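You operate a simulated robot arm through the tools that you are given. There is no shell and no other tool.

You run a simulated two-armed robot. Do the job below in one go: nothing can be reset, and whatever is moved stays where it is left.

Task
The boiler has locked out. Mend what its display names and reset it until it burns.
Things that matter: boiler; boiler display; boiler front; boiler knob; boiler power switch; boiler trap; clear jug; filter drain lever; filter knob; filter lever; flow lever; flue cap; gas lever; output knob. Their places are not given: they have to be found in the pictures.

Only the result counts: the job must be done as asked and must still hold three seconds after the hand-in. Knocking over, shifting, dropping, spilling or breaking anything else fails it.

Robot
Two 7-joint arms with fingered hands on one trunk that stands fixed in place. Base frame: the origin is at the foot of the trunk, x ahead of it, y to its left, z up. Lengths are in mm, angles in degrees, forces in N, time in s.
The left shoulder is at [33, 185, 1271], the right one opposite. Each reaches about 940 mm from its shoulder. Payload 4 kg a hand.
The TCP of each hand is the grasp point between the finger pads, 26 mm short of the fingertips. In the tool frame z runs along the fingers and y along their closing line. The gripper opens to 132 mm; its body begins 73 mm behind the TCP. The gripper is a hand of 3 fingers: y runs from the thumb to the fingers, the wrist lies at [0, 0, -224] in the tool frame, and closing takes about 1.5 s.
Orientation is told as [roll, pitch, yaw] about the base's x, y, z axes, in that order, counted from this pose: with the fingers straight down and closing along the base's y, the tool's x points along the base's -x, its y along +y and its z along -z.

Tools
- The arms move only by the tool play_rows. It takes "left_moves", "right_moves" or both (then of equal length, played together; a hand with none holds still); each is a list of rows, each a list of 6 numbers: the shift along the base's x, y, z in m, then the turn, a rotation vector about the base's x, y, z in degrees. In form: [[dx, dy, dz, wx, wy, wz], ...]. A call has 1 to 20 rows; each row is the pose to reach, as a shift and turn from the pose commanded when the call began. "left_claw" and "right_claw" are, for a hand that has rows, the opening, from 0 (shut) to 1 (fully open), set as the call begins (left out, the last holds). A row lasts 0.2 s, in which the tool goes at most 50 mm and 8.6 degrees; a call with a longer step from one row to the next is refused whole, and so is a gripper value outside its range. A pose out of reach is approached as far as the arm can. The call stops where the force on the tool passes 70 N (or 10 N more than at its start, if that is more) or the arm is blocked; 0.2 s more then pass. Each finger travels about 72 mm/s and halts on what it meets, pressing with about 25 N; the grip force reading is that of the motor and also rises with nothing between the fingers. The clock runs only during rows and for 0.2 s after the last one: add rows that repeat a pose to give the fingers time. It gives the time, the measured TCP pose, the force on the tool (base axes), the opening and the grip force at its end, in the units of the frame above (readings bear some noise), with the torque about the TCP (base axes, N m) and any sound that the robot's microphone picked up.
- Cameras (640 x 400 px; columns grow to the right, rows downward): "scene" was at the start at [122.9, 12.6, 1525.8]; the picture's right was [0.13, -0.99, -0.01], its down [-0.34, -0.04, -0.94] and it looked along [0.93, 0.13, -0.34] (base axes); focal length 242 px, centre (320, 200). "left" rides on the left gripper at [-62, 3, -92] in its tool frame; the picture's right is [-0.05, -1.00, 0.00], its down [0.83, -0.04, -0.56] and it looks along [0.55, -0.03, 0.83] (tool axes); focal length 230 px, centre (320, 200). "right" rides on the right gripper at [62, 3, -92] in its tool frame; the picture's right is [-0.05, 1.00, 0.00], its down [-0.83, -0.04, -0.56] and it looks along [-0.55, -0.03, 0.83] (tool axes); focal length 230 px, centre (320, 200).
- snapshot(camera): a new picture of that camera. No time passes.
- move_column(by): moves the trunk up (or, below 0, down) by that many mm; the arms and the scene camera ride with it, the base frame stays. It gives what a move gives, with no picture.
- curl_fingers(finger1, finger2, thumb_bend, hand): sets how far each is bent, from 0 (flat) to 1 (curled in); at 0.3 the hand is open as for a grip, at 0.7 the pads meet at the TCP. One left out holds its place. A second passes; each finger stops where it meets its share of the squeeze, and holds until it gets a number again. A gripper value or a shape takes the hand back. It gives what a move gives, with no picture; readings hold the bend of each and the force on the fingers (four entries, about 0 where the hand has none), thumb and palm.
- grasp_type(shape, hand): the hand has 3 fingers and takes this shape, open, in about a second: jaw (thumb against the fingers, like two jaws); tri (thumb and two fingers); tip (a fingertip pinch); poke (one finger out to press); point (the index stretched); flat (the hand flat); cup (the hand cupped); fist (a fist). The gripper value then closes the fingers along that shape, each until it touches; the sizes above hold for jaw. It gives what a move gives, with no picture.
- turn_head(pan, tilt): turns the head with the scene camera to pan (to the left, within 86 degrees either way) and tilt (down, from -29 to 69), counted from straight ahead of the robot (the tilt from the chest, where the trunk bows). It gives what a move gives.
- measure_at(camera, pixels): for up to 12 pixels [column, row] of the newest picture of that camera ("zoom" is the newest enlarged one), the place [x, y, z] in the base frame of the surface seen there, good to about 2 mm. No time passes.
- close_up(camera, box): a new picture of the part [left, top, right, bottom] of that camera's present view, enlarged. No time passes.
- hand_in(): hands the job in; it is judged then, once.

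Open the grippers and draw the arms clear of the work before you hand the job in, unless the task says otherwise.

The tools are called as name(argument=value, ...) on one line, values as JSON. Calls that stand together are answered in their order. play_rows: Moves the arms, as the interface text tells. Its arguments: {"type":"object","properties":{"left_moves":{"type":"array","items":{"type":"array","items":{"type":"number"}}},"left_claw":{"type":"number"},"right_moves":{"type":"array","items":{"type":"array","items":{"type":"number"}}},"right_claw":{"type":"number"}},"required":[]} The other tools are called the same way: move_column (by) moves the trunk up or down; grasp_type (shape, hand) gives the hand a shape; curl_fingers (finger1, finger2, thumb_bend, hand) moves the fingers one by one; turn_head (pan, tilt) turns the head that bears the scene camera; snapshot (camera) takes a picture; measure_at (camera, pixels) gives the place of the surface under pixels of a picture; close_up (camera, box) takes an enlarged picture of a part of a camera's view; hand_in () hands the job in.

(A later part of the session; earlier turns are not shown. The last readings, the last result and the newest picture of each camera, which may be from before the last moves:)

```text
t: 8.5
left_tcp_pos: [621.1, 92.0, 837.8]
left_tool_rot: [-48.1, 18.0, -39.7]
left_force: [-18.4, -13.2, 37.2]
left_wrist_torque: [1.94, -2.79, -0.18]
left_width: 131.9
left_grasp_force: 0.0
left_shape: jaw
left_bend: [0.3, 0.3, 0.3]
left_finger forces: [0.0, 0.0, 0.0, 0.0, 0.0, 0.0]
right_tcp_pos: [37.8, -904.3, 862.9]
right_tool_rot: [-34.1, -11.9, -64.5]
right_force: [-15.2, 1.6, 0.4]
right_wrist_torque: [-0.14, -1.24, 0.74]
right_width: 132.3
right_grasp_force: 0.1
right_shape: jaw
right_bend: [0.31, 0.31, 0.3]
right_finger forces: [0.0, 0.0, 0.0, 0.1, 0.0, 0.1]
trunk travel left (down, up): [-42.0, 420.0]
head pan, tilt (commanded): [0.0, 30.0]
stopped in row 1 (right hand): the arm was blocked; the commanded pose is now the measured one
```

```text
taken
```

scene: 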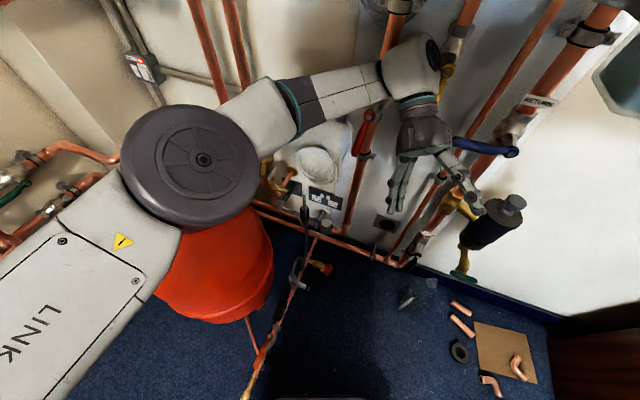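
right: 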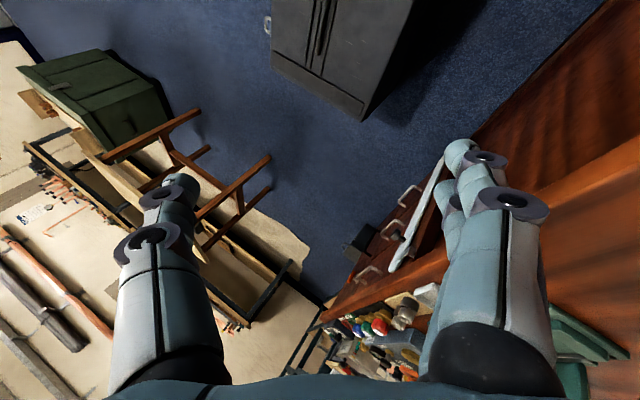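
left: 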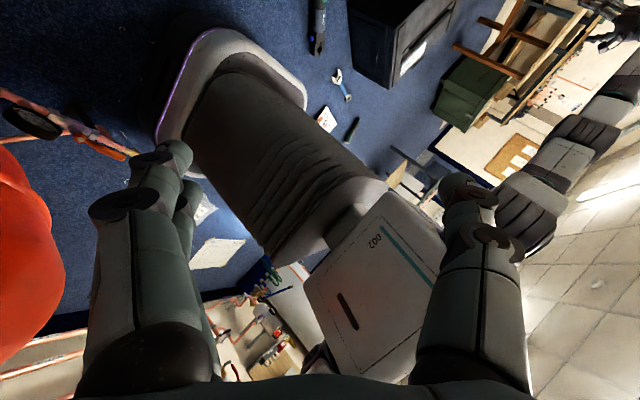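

The base ring and chest are clearly visible in the left picture; I measure points round the ring, up the column and on the chest plate.

measure_at(camera="left", pixels=[[163, 130], [183, 70], [215, 33], [260, 48], [302, 95], [200, 120], [240, 90], [280, 240], [340, 190], [320, 290], [430, 235], [370, 360]])

measure_at(camera="left", pixels=[[140, 100], [155, 60], [200, 20], [320, 110], [250, 60], [400, 195], [310, 280], [350, 300], [225, 240], [345, 225]])

```text
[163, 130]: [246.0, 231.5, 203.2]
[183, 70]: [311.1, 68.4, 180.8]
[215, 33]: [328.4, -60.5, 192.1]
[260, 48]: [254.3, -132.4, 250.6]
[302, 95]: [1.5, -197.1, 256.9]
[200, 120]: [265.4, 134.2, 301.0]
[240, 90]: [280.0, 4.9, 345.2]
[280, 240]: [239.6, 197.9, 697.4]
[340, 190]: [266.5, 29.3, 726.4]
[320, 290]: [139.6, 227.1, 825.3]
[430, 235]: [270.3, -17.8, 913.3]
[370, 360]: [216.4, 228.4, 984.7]
```

```text
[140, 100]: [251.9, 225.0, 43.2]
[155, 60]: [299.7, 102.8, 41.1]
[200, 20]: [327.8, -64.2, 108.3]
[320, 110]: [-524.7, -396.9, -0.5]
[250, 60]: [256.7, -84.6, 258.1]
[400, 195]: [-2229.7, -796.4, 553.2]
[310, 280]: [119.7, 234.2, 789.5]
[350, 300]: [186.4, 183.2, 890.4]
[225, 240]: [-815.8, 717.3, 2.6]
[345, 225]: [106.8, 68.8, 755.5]
```

The ring front now sits near x≈320 (it was near 230 at the start), turned slightly left, with the column upright. I measure the newest scene picture to fix the chest's yaw and place before choosing a compensating retreat.

measure_at(camera="scene", pixels=[[320, 200], [320, 300], [500, 300], [150, 350], [560, 200], [505, 150], [365, 120], [150, 70], [200, 160], [60, 330], [420, 60], [330, 90]])

measure_at(camera="left", pixels=[[345, 310], [420, 260], [380, 210], [360, 230], [405, 205], [440, 270], [330, 330], [600, 190], [540, 190], [480, 200]])

```text
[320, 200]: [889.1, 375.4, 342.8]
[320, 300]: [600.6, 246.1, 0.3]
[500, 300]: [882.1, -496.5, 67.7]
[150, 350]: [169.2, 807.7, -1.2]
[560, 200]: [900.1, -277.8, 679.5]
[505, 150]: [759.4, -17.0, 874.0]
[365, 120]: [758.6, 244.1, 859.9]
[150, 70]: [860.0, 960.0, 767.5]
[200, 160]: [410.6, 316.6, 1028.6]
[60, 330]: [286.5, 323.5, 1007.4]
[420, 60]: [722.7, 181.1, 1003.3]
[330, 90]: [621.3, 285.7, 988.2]
```

```text
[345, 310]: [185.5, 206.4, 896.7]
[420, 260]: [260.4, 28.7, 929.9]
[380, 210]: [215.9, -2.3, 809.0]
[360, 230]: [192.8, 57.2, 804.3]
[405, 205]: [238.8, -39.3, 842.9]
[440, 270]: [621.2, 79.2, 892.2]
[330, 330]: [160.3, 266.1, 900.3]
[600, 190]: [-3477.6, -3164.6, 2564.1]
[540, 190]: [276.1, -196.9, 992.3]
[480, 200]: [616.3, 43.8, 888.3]
```

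The camera solution gives the chest turned about 24° left and the base shifted roughly (90, 18) mm, which explains why commanded poses come out wrong. I wait one second without arm motion (fingers kept as they are) to see whether the stance is steady.

curl_fingers(hand="left", finger1=0.3, finger2=0.3, thumb_bend=0.3)

snapshot(camera="scene")

snapshot(camera="left")

snapshot(camera="right")

```text
t: 8.8
left_tcp_pos: [590.5, 80.8, 884.3]
left_tool_rot: [-66.8, 15.2, -51.9]
left_force: [-1.1, -2.7, 0.6]
left_wrist_torque: [0.09, -0.05, -0.16]
left_width: 134.7
left_grasp_force: 0.0
left_shape: fingers
left_bend: [0.3, 0.3, 0.3]
left_finger forces: [0.0, 0.1, 0.0, 0.1, 0.1, 0.0]
right_tcp_pos: [46.8, -894.7, 810.7]
right_tool_rot: [-34.6, -20.3, -69.3]
right_force: [11.6, -0.3, -5.2]
right_wrist_torque: [-0.29, 1.05, -0.54]
right_width: 131.9
right_grasp_force: 0.0
right_shape: jaw
right_bend: [0.3, 0.3, 0.3]
right_finger forces: [0.0, 0.0, 0.0, 0.0, 0.1, 0.0]
trunk travel left (down, up): [-42.0, 420.0]
head pan, tilt (commanded): [0.0, 30.0]
stopped (left hand): the arm was blocked; the commanded pose is now the measured one
```

```text
taken
```

scene: 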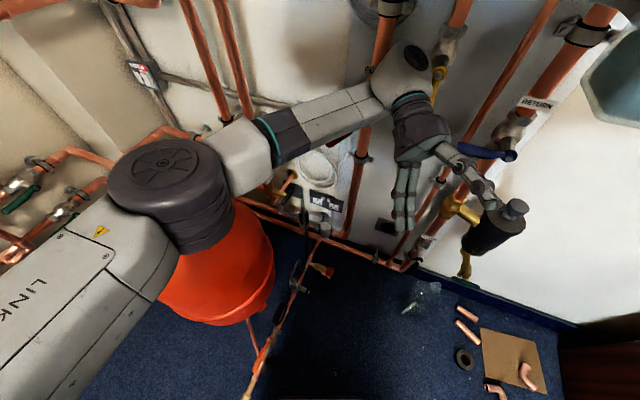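

```text
taken
```

left: 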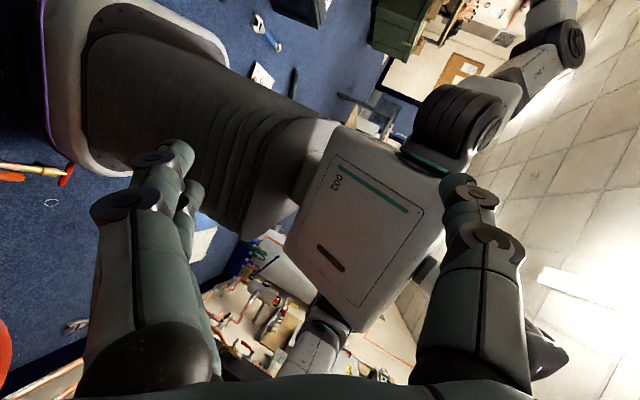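

```text
taken
```

right: 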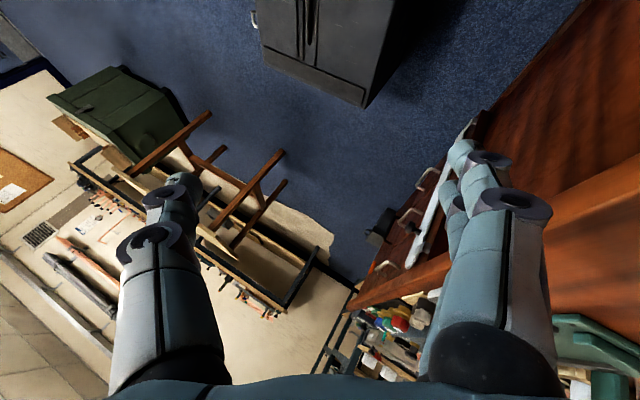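

The left hand has backed out a little to (590, 81, 884) and reads almost no force. I measure the base ring and chest again to see whether the base is moving further or coming back.

measure_at(camera="left", pixels=[[47, 130], [45, 60], [85, 165], [100, 20], [180, 15], [225, 50], [150, 100], [250, 150], [320, 220], [400, 200], [350, 290], [370, 150]])

measure_at(camera="scene", pixels=[[320, 200], [320, 300], [500, 320], [560, 200], [505, 155], [170, 170], [60, 280], [410, 75], [320, 100], [440, 80], [535, 100], [415, 180]])

close_up(camera="scene", box=[340, 0, 560, 160])

```text
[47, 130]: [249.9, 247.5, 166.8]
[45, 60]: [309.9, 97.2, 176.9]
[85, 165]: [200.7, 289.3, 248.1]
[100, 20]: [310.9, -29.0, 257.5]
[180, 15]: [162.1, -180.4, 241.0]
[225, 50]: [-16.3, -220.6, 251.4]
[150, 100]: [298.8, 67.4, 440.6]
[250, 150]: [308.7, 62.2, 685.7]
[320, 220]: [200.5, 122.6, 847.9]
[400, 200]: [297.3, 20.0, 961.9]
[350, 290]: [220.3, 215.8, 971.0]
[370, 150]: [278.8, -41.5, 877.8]
```

```text
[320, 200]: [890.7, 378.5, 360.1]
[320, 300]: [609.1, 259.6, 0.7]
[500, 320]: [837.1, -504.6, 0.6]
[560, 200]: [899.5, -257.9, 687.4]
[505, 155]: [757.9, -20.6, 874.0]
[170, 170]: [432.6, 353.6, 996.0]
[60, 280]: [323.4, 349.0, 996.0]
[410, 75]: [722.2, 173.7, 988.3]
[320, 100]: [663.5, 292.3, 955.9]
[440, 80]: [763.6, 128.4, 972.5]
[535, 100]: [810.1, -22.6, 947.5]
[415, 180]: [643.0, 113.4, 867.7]
```

```text
2.50 times, centred on (450, 80) of scene
```

zoom: 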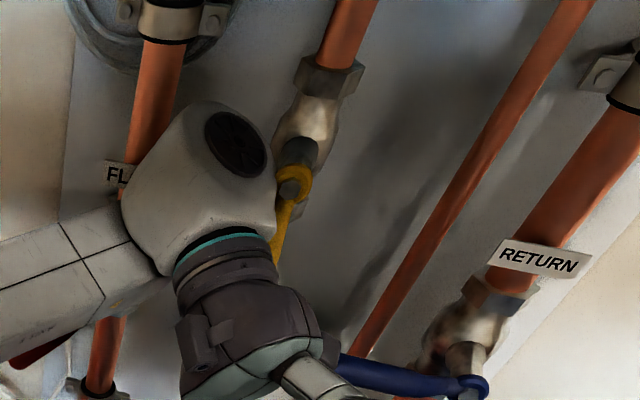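

The base is upright, turned about 22° left and about 90 mm forward, and no longer moving. I turn the head right to look at the right arm's surroundings while letting everything settle without an arm command.

turn_head(pan=-70, tilt=20)

snapshot(camera="scene")

snapshot(camera="left")

snapshot(camera="right")

```text
t: 10.2
left_tcp_pos: [627.6, 73.9, 820.1]
left_tool_rot: [-51.5, 10.0, -39.4]
left_force: [0.8, 1.7, -2.6]
left_wrist_torque: [0.02, 0.5, 0.27]
left_width: 134.6
left_grasp_force: 0.0
left_shape: fingers
left_bend: [0.3, 0.3, 0.3]
left_finger forces: [0.1, 0.0, 0.0, 0.0, 0.0, 0.1]
right_tcp_pos: [-323.2, -793.7, 781.1]
right_tool_rot: [-33.1, -11.3, -86.0]
right_force: [-1.1, -0.7, -1.8]
right_wrist_torque: [-0.03, 0.02, 0.01]
right_width: 131.8
right_grasp_force: 0.1
right_shape: jaw
right_bend: [0.3, 0.3, 0.3]
right_finger forces: [0.0, 0.0, 0.1, 0.1, 0.1, 0.1]
trunk travel left (down, up): [-42.0, 420.0]
head pan, tilt (commanded): [-70.0, 20.0]
```

```text
taken
```

scene: 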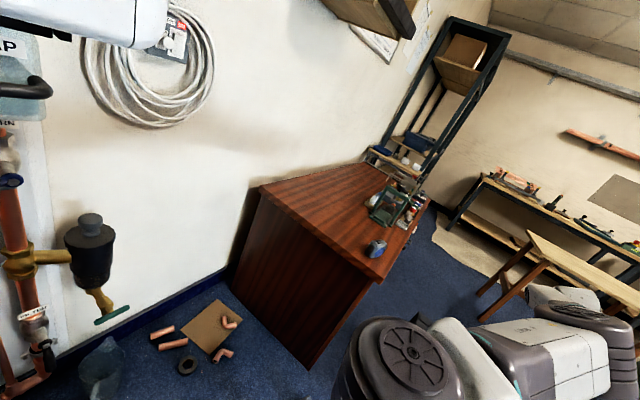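

```text
taken
```

left: 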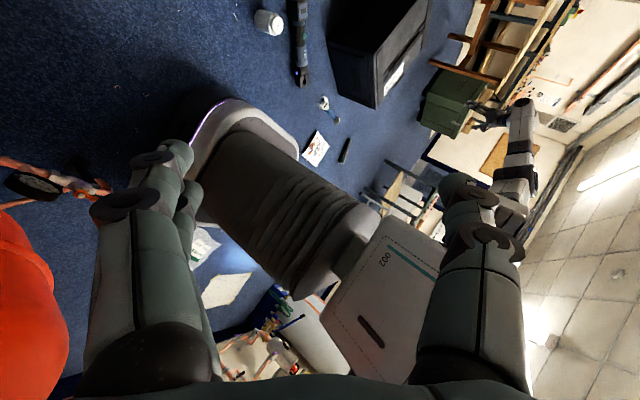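

```text
taken
```

right: 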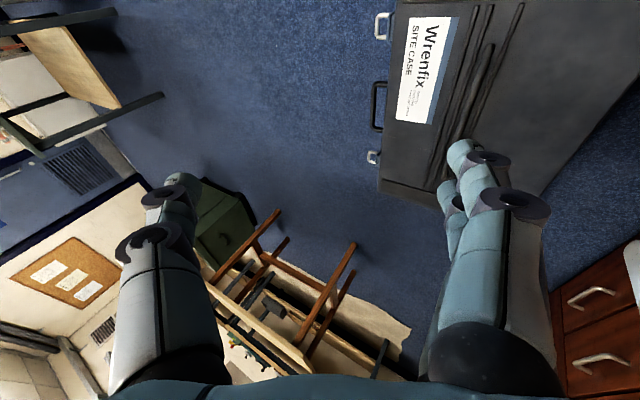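

Forces are now near zero on both hands and the right arm has settled at (-323, -794, 781), clear of everything. I test the right arm again with a small lift from this settled state to learn how it responds.

play_rows(right_moves=[[0, 0, 0.01, 0, 0, 0], [0, 0, 0.02, 0, 0, 0]])

snapshot(camera="scene")

snapshot(left="left", camera="left")

```text
t: 10.6
left_tcp_pos: [669.7, 61.0, 830.9]
left_tool_rot: [-32.8, 2.5, -28.8]
left_force: [-9.0, -22.0, 10.8]
left_wrist_torque: [2.9, -1.52, -0.44]
left_width: 134.2
left_grasp_force: 0.2
left_shape: fingers
left_bend: [0.29, 0.29, 0.3]
left_finger forces: [0.1, 0.1, 0.0, 0.0, 0.0, 0.1]
right_tcp_pos: [-382.7, -726.4, 789.4]
right_tool_rot: [-35.9, -14.5, -89.1]
right_force: [-20.8, 7.1, 33.0]
right_wrist_torque: [0.21, -2.82, 1.05]
right_width: 131.6
right_grasp_force: 0.0
right_shape: jaw
right_bend: [0.3, 0.3, 0.3]
right_finger forces: [0.0, 0.1, 0.0, 0.0, 0.0, 0.1]
trunk travel left (down, up): [-42.0, 420.0]
head pan, tilt (commanded): [-70.0, 20.0]
stopped in row 1 (left hand): the arm was blocked; the commanded pose is now the measured one
```

```text
taken
```

scene: 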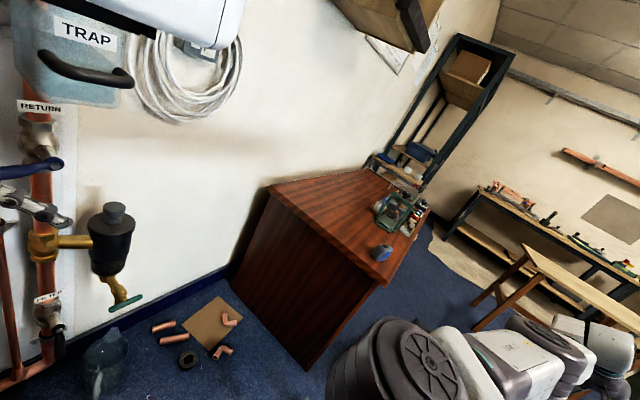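

```text
taken
```

left: 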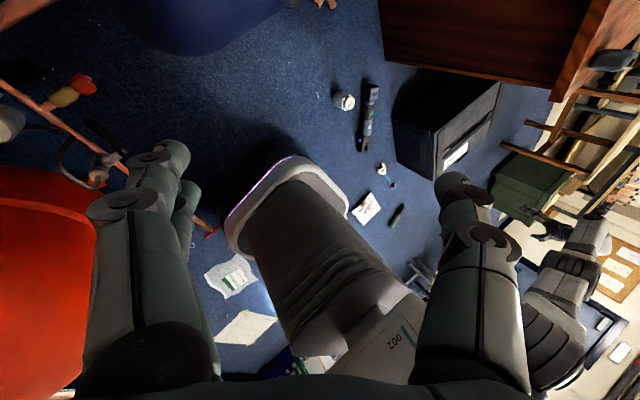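

The left wrist (about (737, 168, 1019)) sits wedged between the flow and gas pipes and stops every call. I pull the left hand straight back along -x, turning it so that the wrist swings back as well.

play_rows(left_moves=[[-0.05, 0, 0, 0, -6, 6], [-0.1, 0, 0, 0, -12, 12], [-0.15, 0, 0, 0, -12, 18], [-0.2, 0, 0, 0, -12, 22]])

snapshot(camera="left")

snapshot(camera="scene")

```text
t: 10.9
left_tcp_pos: [641.5, -220.0, 835.3]
left_tool_rot: [-39.2, -0.5, -39.7]
left_force: [13.2, -10.1, 21.2]
left_wrist_torque: [1.54, 0.11, -0.92]
left_width: 134.3
left_grasp_force: 0.0
left_shape: fingers
left_bend: [0.3, 0.3, 0.3]
left_finger forces: [0.0, 0.0, 0.1, 0.0, 0.0, 0.1]
left hand out of reach, approached as far as the arm can: row 1
right_tcp_pos: [-509.3, -766.7, 731.9]
right_tool_rot: [-45.3, -11.5, -99.5]
right_force: [3.4, 0.3, 0.7]
right_wrist_torque: [0.7, 0.6, 0.26]
right_width: 132.0
right_grasp_force: 0.1
right_shape: jaw
right_bend: [0.3, 0.3, 0.3]
right_finger forces: [0.1, 0.0, 0.0, 0.1, 0.0, 0.1]
trunk travel left (down, up): [-42.0, 420.0]
head pan, tilt (commanded): [-70.0, 20.0]
stopped in row 1 (left hand): the arm was blocked; the commanded pose is now the measured one
```

```text
taken
```

left: 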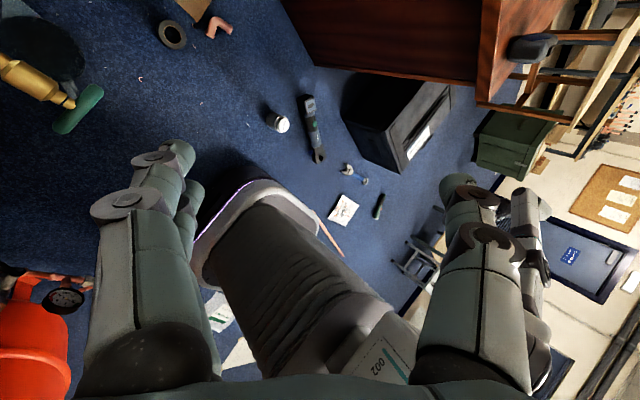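

```text
taken
```

scene: 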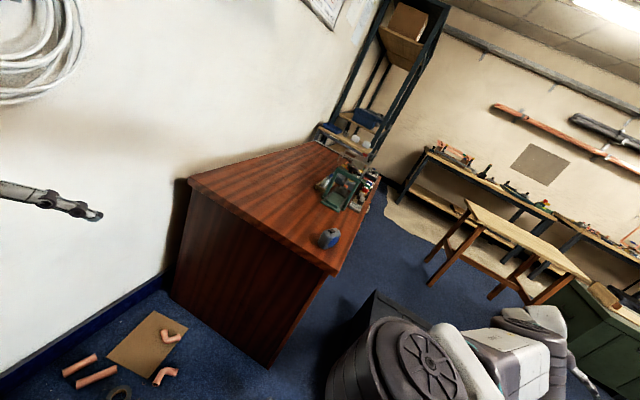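

The left hand came free of the slot and is now at (641, -220, 835), right of the return pipe. I turn the head forward again to let it settle and look at the valves.

turn_head(pan=0, tilt=30)

snapshot(camera="scene")

snapshot(camera="left")

snapshot(camera="right")

```text
t: 12.3
left_tcp_pos: [673.7, -207.9, 876.2]
left_tool_rot: [-32.7, -0.7, -39.9]
left_force: [0.6, -0.1, 0.3]
left_wrist_torque: [0.04, 0.01, 0.01]
left_width: 134.5
left_grasp_force: 0.1
left_shape: fingers
left_bend: [0.3, 0.3, 0.3]
left_finger forces: [0.0, 0.0, 0.0, 0.0, 0.0, 0.0]
right_tcp_pos: [-493.1, -655.7, 641.3]
right_tool_rot: [-26.6, 0.1, -118.6]
right_force: [-0.5, 0.0, 0.6]
right_wrist_torque: [-0.04, 0.0, 0.01]
right_width: 131.8
right_grasp_force: 0.1
right_shape: jaw
right_bend: [0.3, 0.3, 0.3]
right_finger forces: [0.0, 0.0, 0.0, 0.0, 0.0, 0.0]
trunk travel left (down, up): [-42.0, 420.0]
head pan, tilt (commanded): [0.0, 30.0]
```

```text
taken
```

scene: 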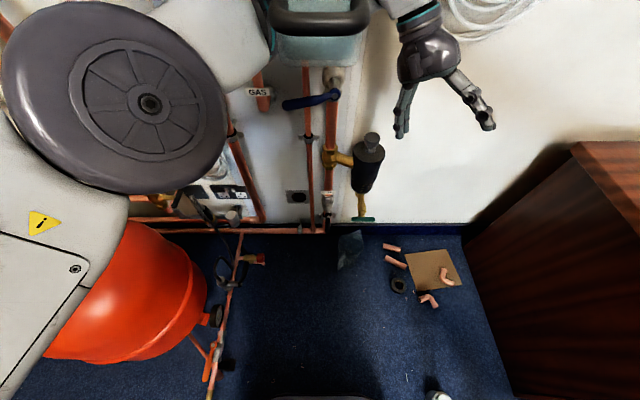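

```text
taken
```

left: 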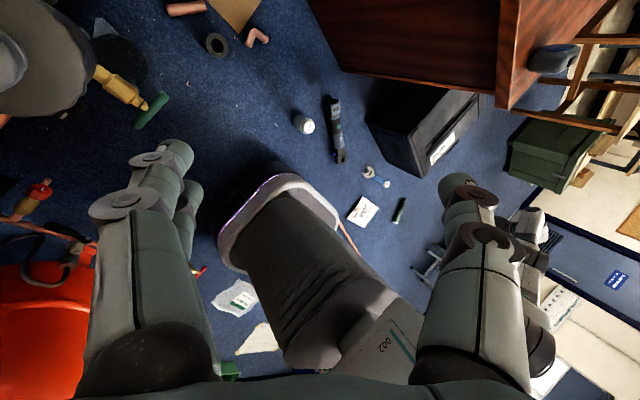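

```text
taken
```

right: 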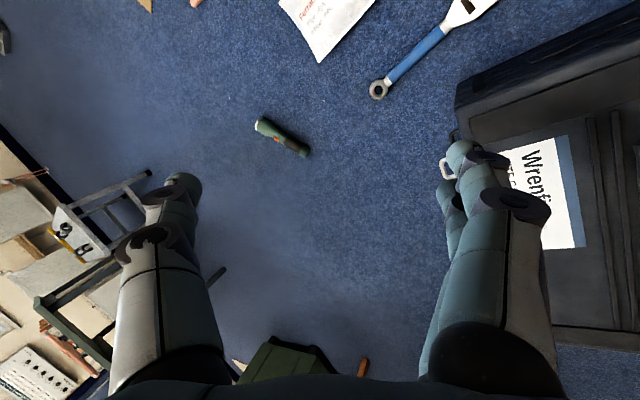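

Everything is calm now: forces near zero, the scene view is straight and level, and the blue lever at (310, 100) is still across its pipe. I measure the camera and base again.

measure_at(camera="scene", pixels=[[320, 200], [320, 300], [500, 150], [150, 280], [420, 300], [300, 103], [258, 92], [330, 60], [150, 103], [50, 250], [425, 55], [370, 140]])

measure_at(camera="left", pixels=[[222, 230], [238, 195], [285, 177], [330, 205], [340, 225], [250, 260], [300, 220], [370, 290], [400, 340], [350, 340], [320, 190], [265, 180]])

close_up(camera="scene", box=[220, 0, 400, 140])

```text
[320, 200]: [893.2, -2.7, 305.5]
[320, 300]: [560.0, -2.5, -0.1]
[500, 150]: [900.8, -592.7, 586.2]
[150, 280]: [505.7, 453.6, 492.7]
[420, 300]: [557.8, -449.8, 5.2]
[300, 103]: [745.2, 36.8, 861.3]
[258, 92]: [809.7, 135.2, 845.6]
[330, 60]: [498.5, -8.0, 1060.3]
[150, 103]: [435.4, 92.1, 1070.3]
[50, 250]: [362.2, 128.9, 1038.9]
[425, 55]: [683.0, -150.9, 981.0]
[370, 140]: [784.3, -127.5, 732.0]
```

```text
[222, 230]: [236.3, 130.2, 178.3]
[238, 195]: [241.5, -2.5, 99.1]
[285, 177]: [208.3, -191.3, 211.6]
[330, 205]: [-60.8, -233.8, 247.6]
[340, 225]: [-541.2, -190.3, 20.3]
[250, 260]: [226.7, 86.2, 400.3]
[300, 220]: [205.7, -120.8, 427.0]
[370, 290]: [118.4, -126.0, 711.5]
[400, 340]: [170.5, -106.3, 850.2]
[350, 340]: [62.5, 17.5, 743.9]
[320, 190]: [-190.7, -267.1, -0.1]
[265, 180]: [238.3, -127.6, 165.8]
```

```text
2.86 times, centred on (310, 70) of scene
```

zoom: 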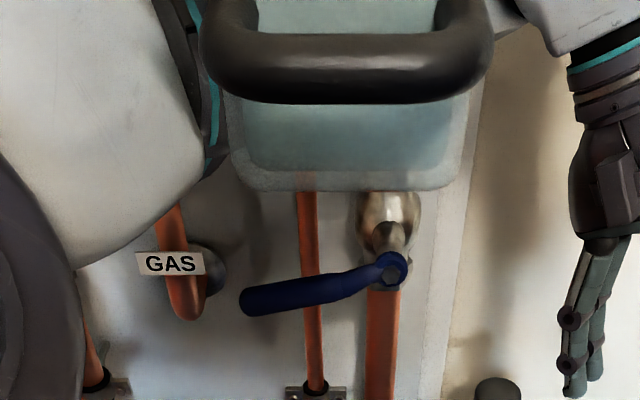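

The base is back at its place (ring front x≈238, no yaw), so commands should be true again. The left forearm runs under the boiler behind the TRAP; I move the left hand gently straight down first to bring the forearm clear below it.

play_rows(left_moves=[[0, 0, -0.01, 0, 0, 0]])

snapshot(camera="scene")

```text
t: 12.7
left_tcp_pos: [672.7, -211.6, 870.6]
left_tool_rot: [-32.4, -1.1, -40.1]
left_force: [1.1, 0.1, -0.3]
left_wrist_torque: [0.03, 0.02, 0.02]
left_width: 134.6
left_grasp_force: 0.0
left_shape: fingers
left_bend: [0.3, 0.3, 0.3]
left_finger forces: [0.1, 0.0, 0.0, 0.0, 0.0, 0.0]
right_tcp_pos: [-495.8, -656.4, 643.3]
right_tool_rot: [-27.0, -0.1, -118.4]
right_force: [-1.1, -0.2, 0.1]
right_wrist_torque: [0.01, 0.0, 0.02]
right_width: 132.0
right_grasp_force: 0.1
right_shape: jaw
right_bend: [0.3, 0.3, 0.3]
right_finger forces: [0.0, 0.0, 0.0, 0.1, 0.1, 0.1]
trunk travel left (down, up): [-42.0, 420.0]
head pan, tilt (commanded): [0.0, 30.0]
```

```text
taken
```

scene: 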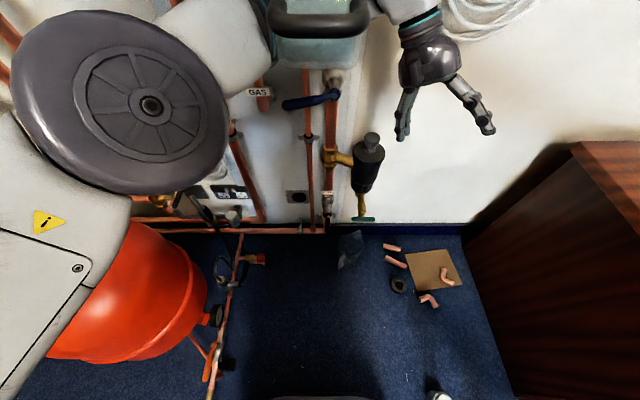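

Control is back to normal: the 10 mm request was followed exactly. I now lower the left hand by 150 mm in 30 mm steps.

play_rows(left_moves=[[0, 0, -0.02, 0, 0, 0], [0, 0, -0.04, 0, 0, 0], [0, 0, -0.06, 0, 0, 0], [0, 0, -0.08, 0, 0, 0], [0, 0, -0.1, 0, 0, 0], [0, 0, -0.12, 0, 0, 0]])

snapshot(camera="scene")

snapshot(camera="left")

```text
t: 14.1
left_tcp_pos: [673.0, -209.2, 751.7]
left_tool_rot: [-32.4, -1.2, -39.9]
left_force: [0.5, 0.9, -0.9]
left_wrist_torque: [-0.01, -0.02, 0.0]
left_width: 134.7
left_grasp_force: 0.1
left_shape: fingers
left_bend: [0.3, 0.3, 0.3]
left_finger forces: [0.1, 0.0, 0.0, 0.0, 0.0, 0.0]
right_tcp_pos: [-495.6, -656.5, 643.3]
right_tool_rot: [-26.9, -0.1, -118.4]
right_force: [-0.2, 0.4, 0.2]
right_wrist_torque: [0.02, 0.0, -0.03]
right_width: 131.9
right_grasp_force: 0.0
right_shape: jaw
right_bend: [0.3, 0.3, 0.3]
right_finger forces: [0.1, 0.1, 0.0, 0.0, 0.0, 0.0]
trunk travel left (down, up): [-42.0, 420.0]
head pan, tilt (commanded): [0.0, 30.0]
```

```text
taken
```

scene: 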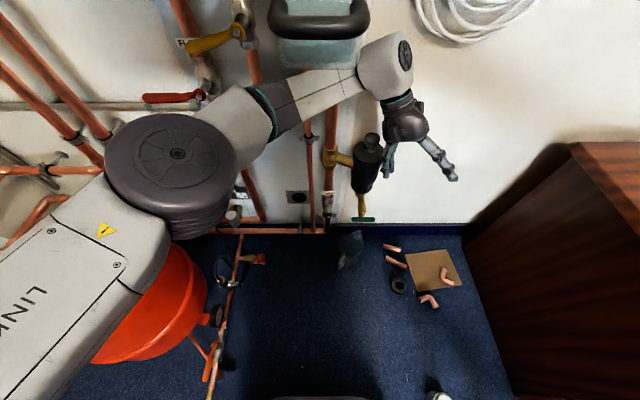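

```text
taken
```

left: 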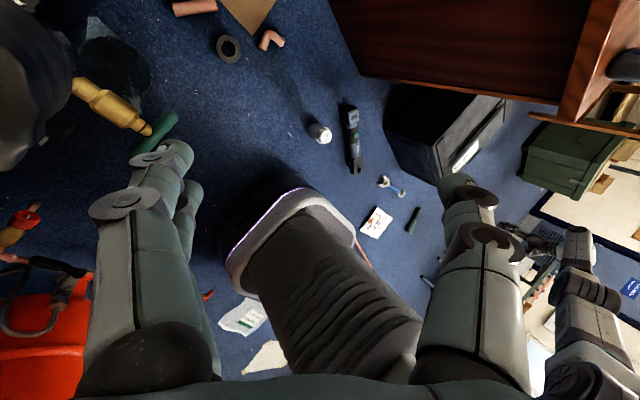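

With the arm lower, the view shows the red flow lever now lying crosswise at (170, 97) and the yellow gas lever near crosswise at (213, 40). I enlarge and measure them.

close_up(camera="scene", box=[120, 0, 300, 120])

measure_at(camera="scene", pixels=[[148, 98], [165, 98], [185, 97], [200, 95], [190, 47], [205, 42], [225, 35], [238, 31], [300, 103], [318, 22], [285, 50], [330, 50]])

close_up(camera="scene", box=[250, 0, 410, 120])

```text
3.33 times, centred on (210, 60) of scene
```

zoom: 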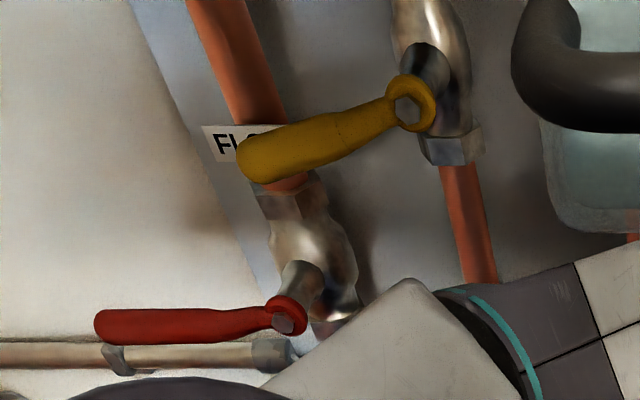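

```text
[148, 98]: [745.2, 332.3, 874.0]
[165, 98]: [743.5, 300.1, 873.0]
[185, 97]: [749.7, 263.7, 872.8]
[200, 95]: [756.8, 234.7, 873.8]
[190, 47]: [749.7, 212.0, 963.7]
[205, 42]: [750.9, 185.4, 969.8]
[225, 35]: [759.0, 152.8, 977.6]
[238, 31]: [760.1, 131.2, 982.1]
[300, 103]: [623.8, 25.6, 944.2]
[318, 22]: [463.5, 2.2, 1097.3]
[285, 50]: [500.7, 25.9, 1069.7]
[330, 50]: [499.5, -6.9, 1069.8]
```

```text
3.33 times, centred on (330, 60) of scene
```

zoom: 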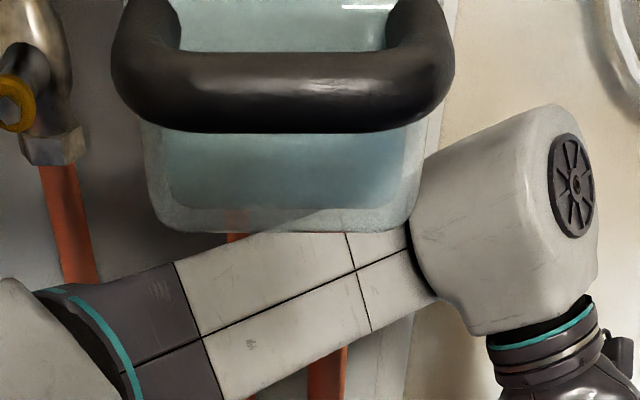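

The trap handle now reads x≈463 (it was ≈533), so my forearm pulled the trap out about 70 mm, and the flow lever got turned across. I will put these back; first I withdraw the left arm from under the boiler, staying low.

play_rows(left_moves=[[-0.02, 0, 0, 0, 0, 4], [-0.05, 0, 0, 0, 0, 9], [-0.08, 0, 0, 0, 0, 14], [-0.11, 0, 0, 0, 0, 19], [-0.14, 0.01, 0, 0, 0, 24], [-0.17, 0.03, 0, 0, 0, 29], [-0.2, 0.05, 0, 0, 0, 34], [-0.23, 0.07, 0, 0, 0, 39]])

snapshot(camera="scene")

```text
t: 15.9
left_tcp_pos: [444.2, -137.9, 750.3]
left_tool_rot: [-32.6, -1.1, -0.9]
left_force: [-0.4, -0.7, -0.2]
left_wrist_torque: [-0.02, -0.02, 0.0]
left_width: 134.7
left_grasp_force: 0.1
left_shape: fingers
left_bend: [0.3, 0.3, 0.3]
left_finger forces: [0.1, 0.0, 0.0, 0.1, 0.0, 0.0]
right_tcp_pos: [-495.7, -655.6, 642.5]
right_tool_rot: [-26.9, -0.2, -118.5]
right_force: [0.5, -0.7, -0.5]
right_wrist_torque: [0.0, 0.02, -0.01]
right_width: 132.3
right_grasp_force: 0.0
right_shape: jaw
right_bend: [0.3, 0.3, 0.3]
right_finger forces: [0.0, 0.1, 0.0, 0.1, 0.0, 0.1]
trunk travel left (down, up): [-42.0, 420.0]
head pan, tilt (commanded): [0.0, 30.0]
```

```text
taken
```

scene: 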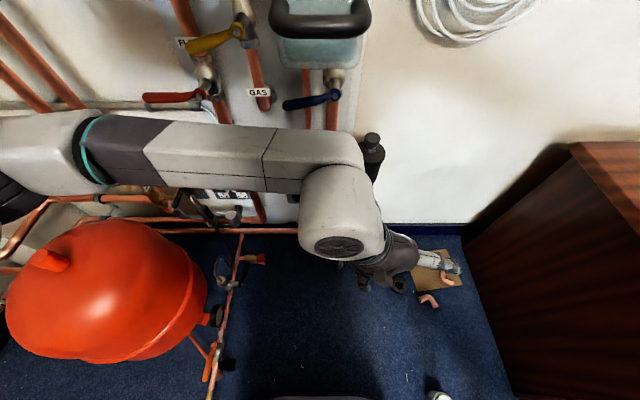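

The arm came out cleanly. I level the hand's roll and bring it to the left, in front of the levers but clear of the boiler.

play_rows(left_moves=[[0, 0.03, 0, 4.5, 0, 0], [0, 0.06, 0, 9, 0, 0], [-0.01, 0.09, 0, 13.5, 0, 0], [-0.02, 0.12, 0, 18, 0, 0], [-0.03, 0.15, 0, 22.5, 0, 0], [-0.04, 0.18, 0, 27, 0, 0], [-0.05, 0.21, 0, 32, 0, 0]])

snapshot(camera="scene")

snapshot(camera="left")

```text
t: 17.5
left_tcp_pos: [393.0, 72.8, 749.1]
left_tool_rot: [-0.4, -0.4, -1.3]
left_force: [0.6, 0.5, 0.5]
left_wrist_torque: [-0.04, -0.03, -0.01]
left_width: 134.7
left_grasp_force: 0.1
left_shape: fingers
left_bend: [0.3, 0.3, 0.3]
left_finger forces: [0.0, 0.0, 0.0, 0.1, 0.0, 0.0]
right_tcp_pos: [-496.0, -656.5, 644.4]
right_tool_rot: [-26.9, -0.3, -118.4]
right_force: [0.3, 0.4, 0.9]
right_wrist_torque: [0.02, 0.01, -0.01]
right_width: 132.0
right_grasp_force: 0.0
right_shape: jaw
right_bend: [0.3, 0.3, 0.3]
right_finger forces: [0.1, 0.0, 0.0, 0.0, 0.1, 0.1]
trunk travel left (down, up): [-42.0, 420.0]
head pan, tilt (commanded): [0.0, 30.0]
```

```text
taken
```

scene: 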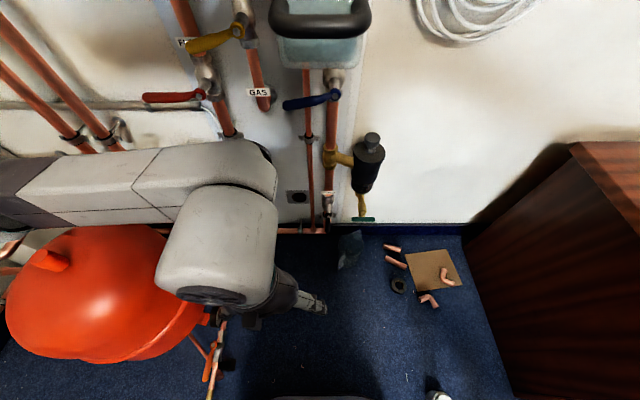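

```text
taken
```

left: 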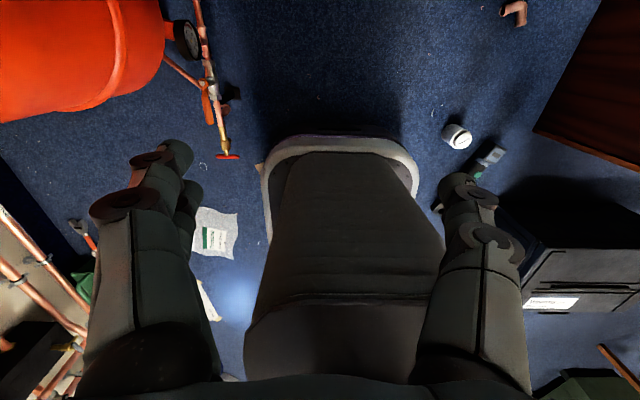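

The left hand is free at (393, 73, 749). I close it and swing it to point forward (+x), arriving in front of the flow lever at about (650, 310, 935), well below the boiler.

play_rows(left_moves=[[0.02, 0.02, 0.015, 0, -7.5, 0], [0.04, 0.04, 0.03, 0, -15, 0], [0.06, 0.06, 0.045, 0, -22.5, 0], [0.08, 0.08, 0.06, 0, -30, 0], [0.1, 0.1, 0.075, 0, -37.5, 0], [0.12, 0.12, 0.09, 0, -45, 0], [0.14, 0.14, 0.105, 0, -52.5, 0], [0.16, 0.16, 0.12, 0, -60, 0], [0.18, 0.18, 0.135, 0, -67.5, 0], [0.2, 0.2, 0.15, 0, -75, 0], [0.22, 0.22, 0.165, 0, -82.5, 0], [0.24, 0.235, 0.18, 0, -90, 0]], left_claw=0)

snapshot(camera="scene")

snapshot(camera="left")

```text
t: 20.1
left_tcp_pos: [636.0, 309.1, 920.9]
left_tool_rot: [18.0, -82.3, -17.9]
left_force: [0.0, -0.6, -0.6]
left_wrist_torque: [-0.01, 0.04, -0.01]
left_width: 0.0
left_grasp_force: 25.3
left_shape: jaw
left_bend: [0.64, 0.64, 0.66]
left_finger forces: [0.1, 0.0, 0.0, 0.1, 0.1, 0.0]
left hand out of reach, approached as far as the arm can: row 5, 6, 7, 8, 9, 10, 11, 12
right_tcp_pos: [-496.4, -656.5, 644.9]
right_tool_rot: [-26.8, -0.1, -118.4]
right_force: [0.3, 0.0, 1.2]
right_wrist_torque: [0.01, -0.04, 0.04]
right_width: 132.0
right_grasp_force: 0.1
right_shape: jaw
right_bend: [0.3, 0.3, 0.3]
right_finger forces: [0.0, 0.0, 0.0, 0.1, 0.0, 0.1]
trunk travel left (down, up): [-42.0, 420.0]
head pan, tilt (commanded): [0.0, 30.0]
```

```text
taken
```

scene: 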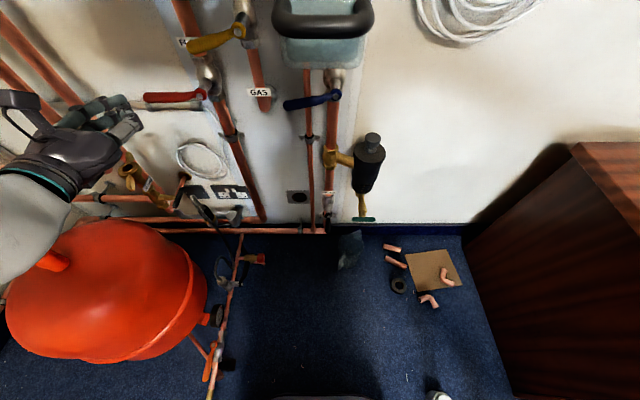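

```text
taken
```

left: 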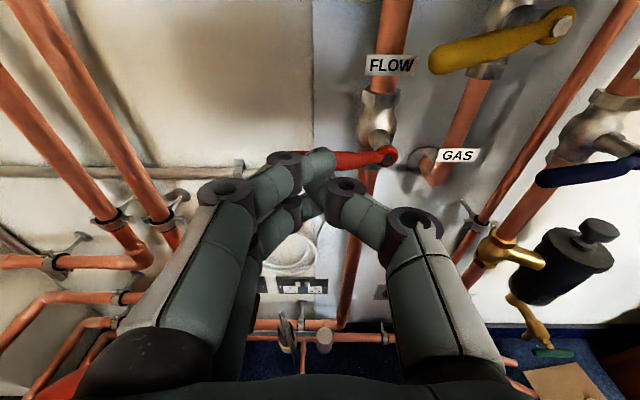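

The left camera now looks forward: the red flow lever ends near (335, 160), the yellow gas lever spans (440, 55)-(560, 25), the blue return lever is at (590, 172). I measure them here.

measure_at(camera="left", pixels=[[345, 160], [365, 158], [388, 157], [440, 60], [480, 48], [520, 38], [560, 26], [550, 178], [600, 172], [635, 162], [590, 235], [300, 190]])

close_up(camera="left", box=[240, 0, 640, 250])

```text
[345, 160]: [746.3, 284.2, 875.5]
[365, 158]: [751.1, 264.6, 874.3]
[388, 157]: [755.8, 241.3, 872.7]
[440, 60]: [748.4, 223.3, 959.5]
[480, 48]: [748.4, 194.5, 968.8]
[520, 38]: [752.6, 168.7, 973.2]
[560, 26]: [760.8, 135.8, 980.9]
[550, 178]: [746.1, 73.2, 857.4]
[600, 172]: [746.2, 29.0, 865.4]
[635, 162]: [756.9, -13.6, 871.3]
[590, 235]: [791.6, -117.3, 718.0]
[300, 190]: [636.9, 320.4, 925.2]
```

```text
1.60 times, centred on (440, 125) of left
```

zoom: 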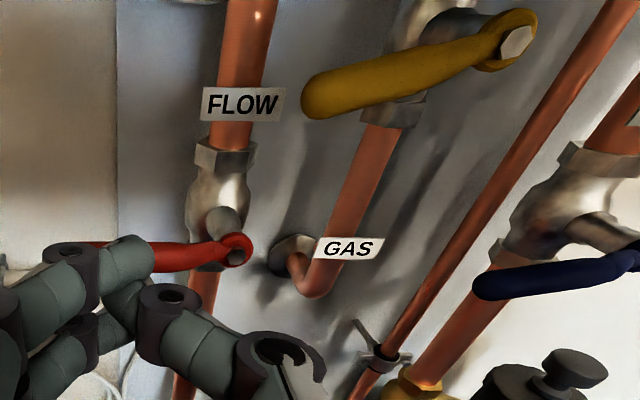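

The flow lever lies level with its end near y=330. I move the closed hand forward above it, to about (740, 308, 955).

play_rows(left_moves=[[0.02, 0, 0.025, 0, 0, 0], [0.05, 0, 0.03, 0, 0, 0], [0.08, 0, 0.03, 0, 0, 0], [0.107, 0, 0.03, 0, 0, 0]])

snapshot(camera="left")

snapshot(camera="scene")

```text
t: 21.1
left_tcp_pos: [745.7, 305.5, 951.1]
left_tool_rot: [17.7, -82.1, -17.6]
left_force: [-0.1, 0.9, -0.2]
left_wrist_torque: [0.01, 0.05, -0.03]
left_width: 0.0
left_grasp_force: 25.2
left_shape: jaw
left_bend: [0.64, 0.64, 0.66]
left_finger forces: [0.0, 0.0, 0.0, 0.1, 0.0, 0.0]
right_tcp_pos: [-494.5, -656.2, 644.2]
right_tool_rot: [-27.0, -0.2, -118.4]
right_force: [0.2, 0.3, -0.5]
right_wrist_torque: [-0.01, 0.02, 0.0]
right_width: 132.0
right_grasp_force: 0.0
right_shape: jaw
right_bend: [0.3, 0.3, 0.3]
right_finger forces: [0.0, 0.0, 0.1, 0.1, 0.0, 0.1]
trunk travel left (down, up): [-42.0, 420.0]
head pan, tilt (commanded): [0.0, 30.0]
```

```text
taken
```

left: 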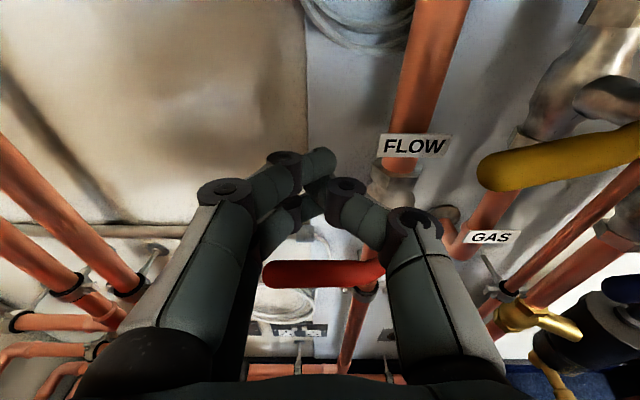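

```text
taken
```

scene: 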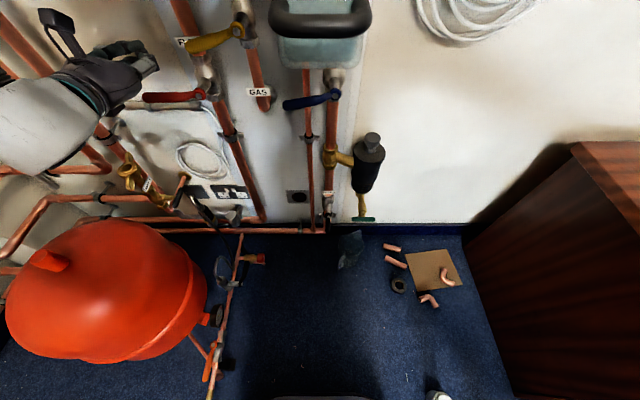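

The red lever shows just below the hand at (325, 273). I press down along the lever's arc toward the vertical, stopping short of the end to check.

play_rows(left_moves=[[0, 0.003, -0.016, 0, 0, 0], [0, 0.003, -0.031, 0, 0, 0], [0, 0.008, -0.042, 0, 0, 0], [0, 0.012, -0.053, 0, 0, 0], [0, 0.015, -0.064, 0, 0, 0], [0, 0.016, -0.074, 0, 0, 0], [0, 0.015, -0.085, 0, 0, 0], [0, 0.014, -0.096, 0, 0, 0], [0, 0.011, -0.106, 0, 0, 0], [0, 0.007, -0.116, 0, 0, 0], [0, 0.001, -0.126, 0, 0, 0], [0, -0.005, -0.134, 0, 0, 0]])

snapshot(camera="left")

snapshot(camera="scene")

```text
t: 23.7
left_tcp_pos: [744.8, 302.1, 814.7]
left_tool_rot: [18.2, -82.0, -18.1]
left_force: [-0.1, -0.4, 1.0]
left_wrist_torque: [0.01, 0.0, -0.03]
left_width: 0.0
left_grasp_force: 25.3
left_shape: jaw
left_bend: [0.64, 0.64, 0.66]
left_finger forces: [0.0, 0.0, 0.0, 0.0, 0.4, 0.0]
right_tcp_pos: [-495.8, -656.0, 643.8]
right_tool_rot: [-26.9, -0.3, -118.4]
right_force: [-0.5, -0.4, 0.3]
right_wrist_torque: [-0.01, 0.0, -0.02]
right_width: 132.0
right_grasp_force: 0.0
right_shape: jaw
right_bend: [0.3, 0.3, 0.3]
right_finger forces: [0.1, 0.0, 0.0, 0.0, 0.0, 0.0]
trunk travel left (down, up): [-42.0, 420.0]
head pan, tilt (commanded): [0.0, 30.0]
```

```text
taken
```

left: 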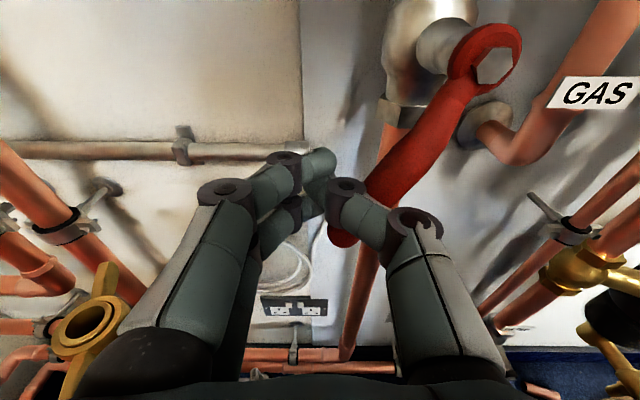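

```text
taken
```

scene: 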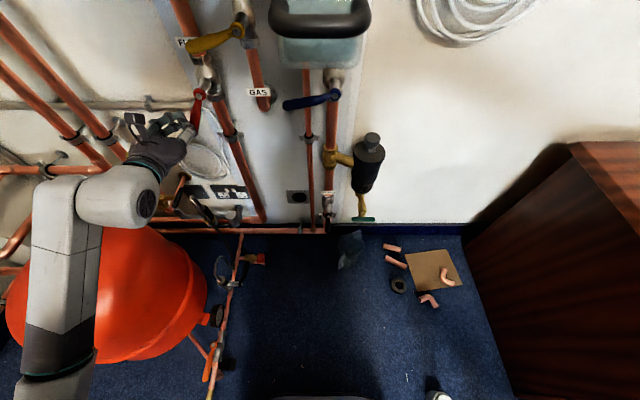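

The lever swung down easily; it still leans left a bit. I push sideways in -y to bring it fully vertical until it meets its stop.

play_rows(left_moves=[[0, -0.006, -0.004, 0, 0, 0], [0, -0.012, -0.006, 0, 0, 0], [0, -0.018, -0.006, 0, 0, 0], [0, -0.024, -0.006, 0, 0, 0]])

snapshot(camera="left")

close_up(camera="scene", box=[140, 40, 300, 160])

```text
t: 24.7
left_tcp_pos: [743.9, 277.9, 810.3]
left_tool_rot: [18.3, -82.3, -18.3]
left_force: [0.2, 0.6, -1.1]
left_wrist_torque: [0.01, 0.01, 0.03]
left_width: 0.1
left_grasp_force: 25.2
left_shape: jaw
left_bend: [0.64, 0.64, 0.66]
left_finger forces: [0.1, 0.0, 0.0, 0.1, 1.2, 0.1]
right_tcp_pos: [-494.9, -657.4, 643.0]
right_tool_rot: [-26.8, -0.2, -118.4]
right_force: [-0.2, -0.1, 0.8]
right_wrist_torque: [0.02, 0.01, -0.01]
right_width: 131.8
right_grasp_force: 0.0
right_shape: jaw
right_bend: [0.3, 0.3, 0.3]
right_finger forces: [0.0, 0.0, 0.0, 0.1, 0.1, 0.0]
trunk travel left (down, up): [-42.0, 420.0]
head pan, tilt (commanded): [0.0, 30.0]
```

```text
taken
```

left: 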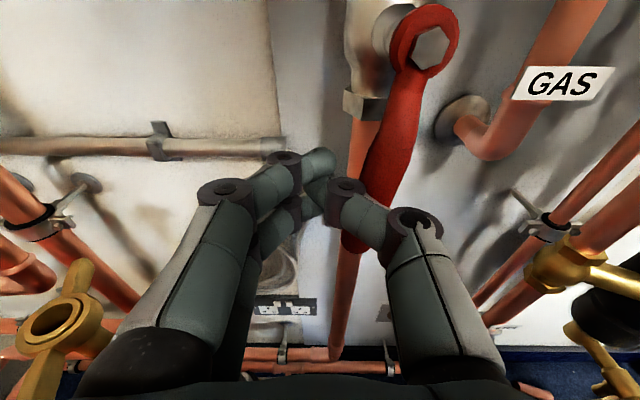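

```text
3.33 times, centred on (220, 100) of scene
```

zoom: 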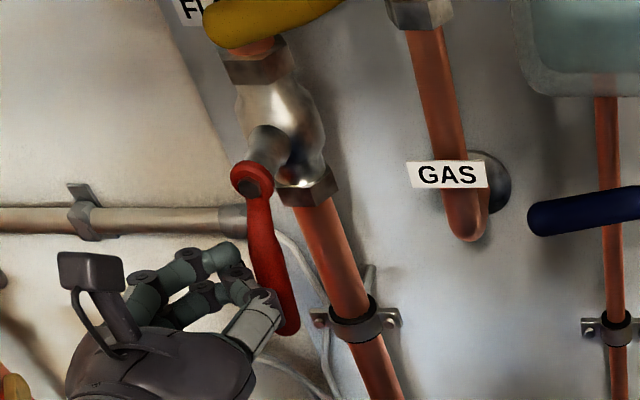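

The lever looks close to parallel with its pipe. I measure its top and bottom to see how near vertical it is.

measure_at(camera="left", pixels=[[430, 45], [408, 100], [390, 150], [372, 190], [355, 240]])

measure_at(camera="zoom", pixels=[[250, 180], [260, 215], [270, 260], [285, 320], [340, 270], [400, 380]])

```text
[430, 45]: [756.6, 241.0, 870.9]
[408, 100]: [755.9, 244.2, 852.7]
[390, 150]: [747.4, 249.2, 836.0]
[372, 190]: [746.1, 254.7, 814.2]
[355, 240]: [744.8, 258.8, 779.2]
```

```text
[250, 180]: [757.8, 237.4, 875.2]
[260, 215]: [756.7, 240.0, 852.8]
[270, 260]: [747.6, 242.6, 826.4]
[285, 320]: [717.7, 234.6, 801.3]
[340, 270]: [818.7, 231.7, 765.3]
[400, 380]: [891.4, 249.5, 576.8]
```

It is about 8° short of vertical. I push another 20 mm in -y with small steps, letting the stop be felt.

play_rows(left_moves=[[0, -0.005, 0, 0, 0, 0], [0, -0.01, 0, 0, 0, 0], [0, -0.014, 0, 0, 0, 0], [0, -0.018, 0, 0, 0, 0]])

snapshot(camera="left")

measure_at(camera="left", pixels=[[405, 45], [390, 90], [380, 130], [365, 180], [355, 230], [350, 250]])

```text
t: 25.7
left_tcp_pos: [745.3, 264.2, 809.6]
left_tool_rot: [18.4, -82.2, -18.0]
left_force: [-3.6, 11.8, 0.3]
left_wrist_torque: [-0.03, -0.03, 0.04]
left_width: 0.2
left_grasp_force: 25.2
left_shape: jaw
left_bend: [0.65, 0.65, 0.67]
left_finger forces: [0.1, 0.1, 0.0, 0.0, 10.6, 0.0]
right_tcp_pos: [-494.5, -656.9, 645.1]
right_tool_rot: [-26.9, -0.1, -118.2]
right_force: [-0.7, 0.3, 0.5]
right_wrist_torque: [0.02, 0.03, -0.01]
right_width: 132.2
right_grasp_force: 0.0
right_shape: jaw
right_bend: [0.3, 0.3, 0.3]
right_finger forces: [0.1, 0.1, 0.1, 0.1, 0.0, 0.0]
trunk travel left (down, up): [-42.0, 420.0]
head pan, tilt (commanded): [0.0, 30.0]
```

```text
taken
```

left: 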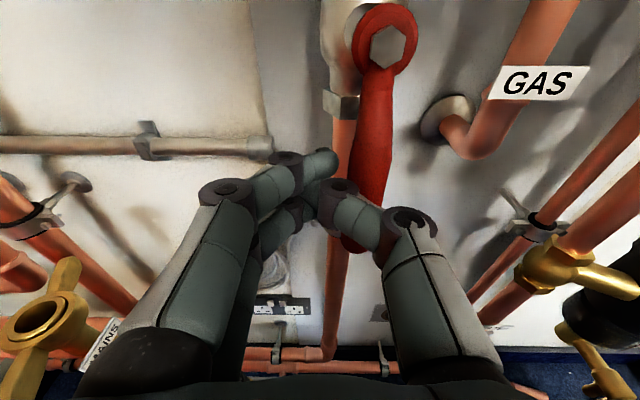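

```text
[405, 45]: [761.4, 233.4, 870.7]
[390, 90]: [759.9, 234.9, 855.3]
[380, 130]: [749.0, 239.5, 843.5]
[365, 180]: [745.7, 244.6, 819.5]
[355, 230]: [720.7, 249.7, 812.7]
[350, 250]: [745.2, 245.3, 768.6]
```

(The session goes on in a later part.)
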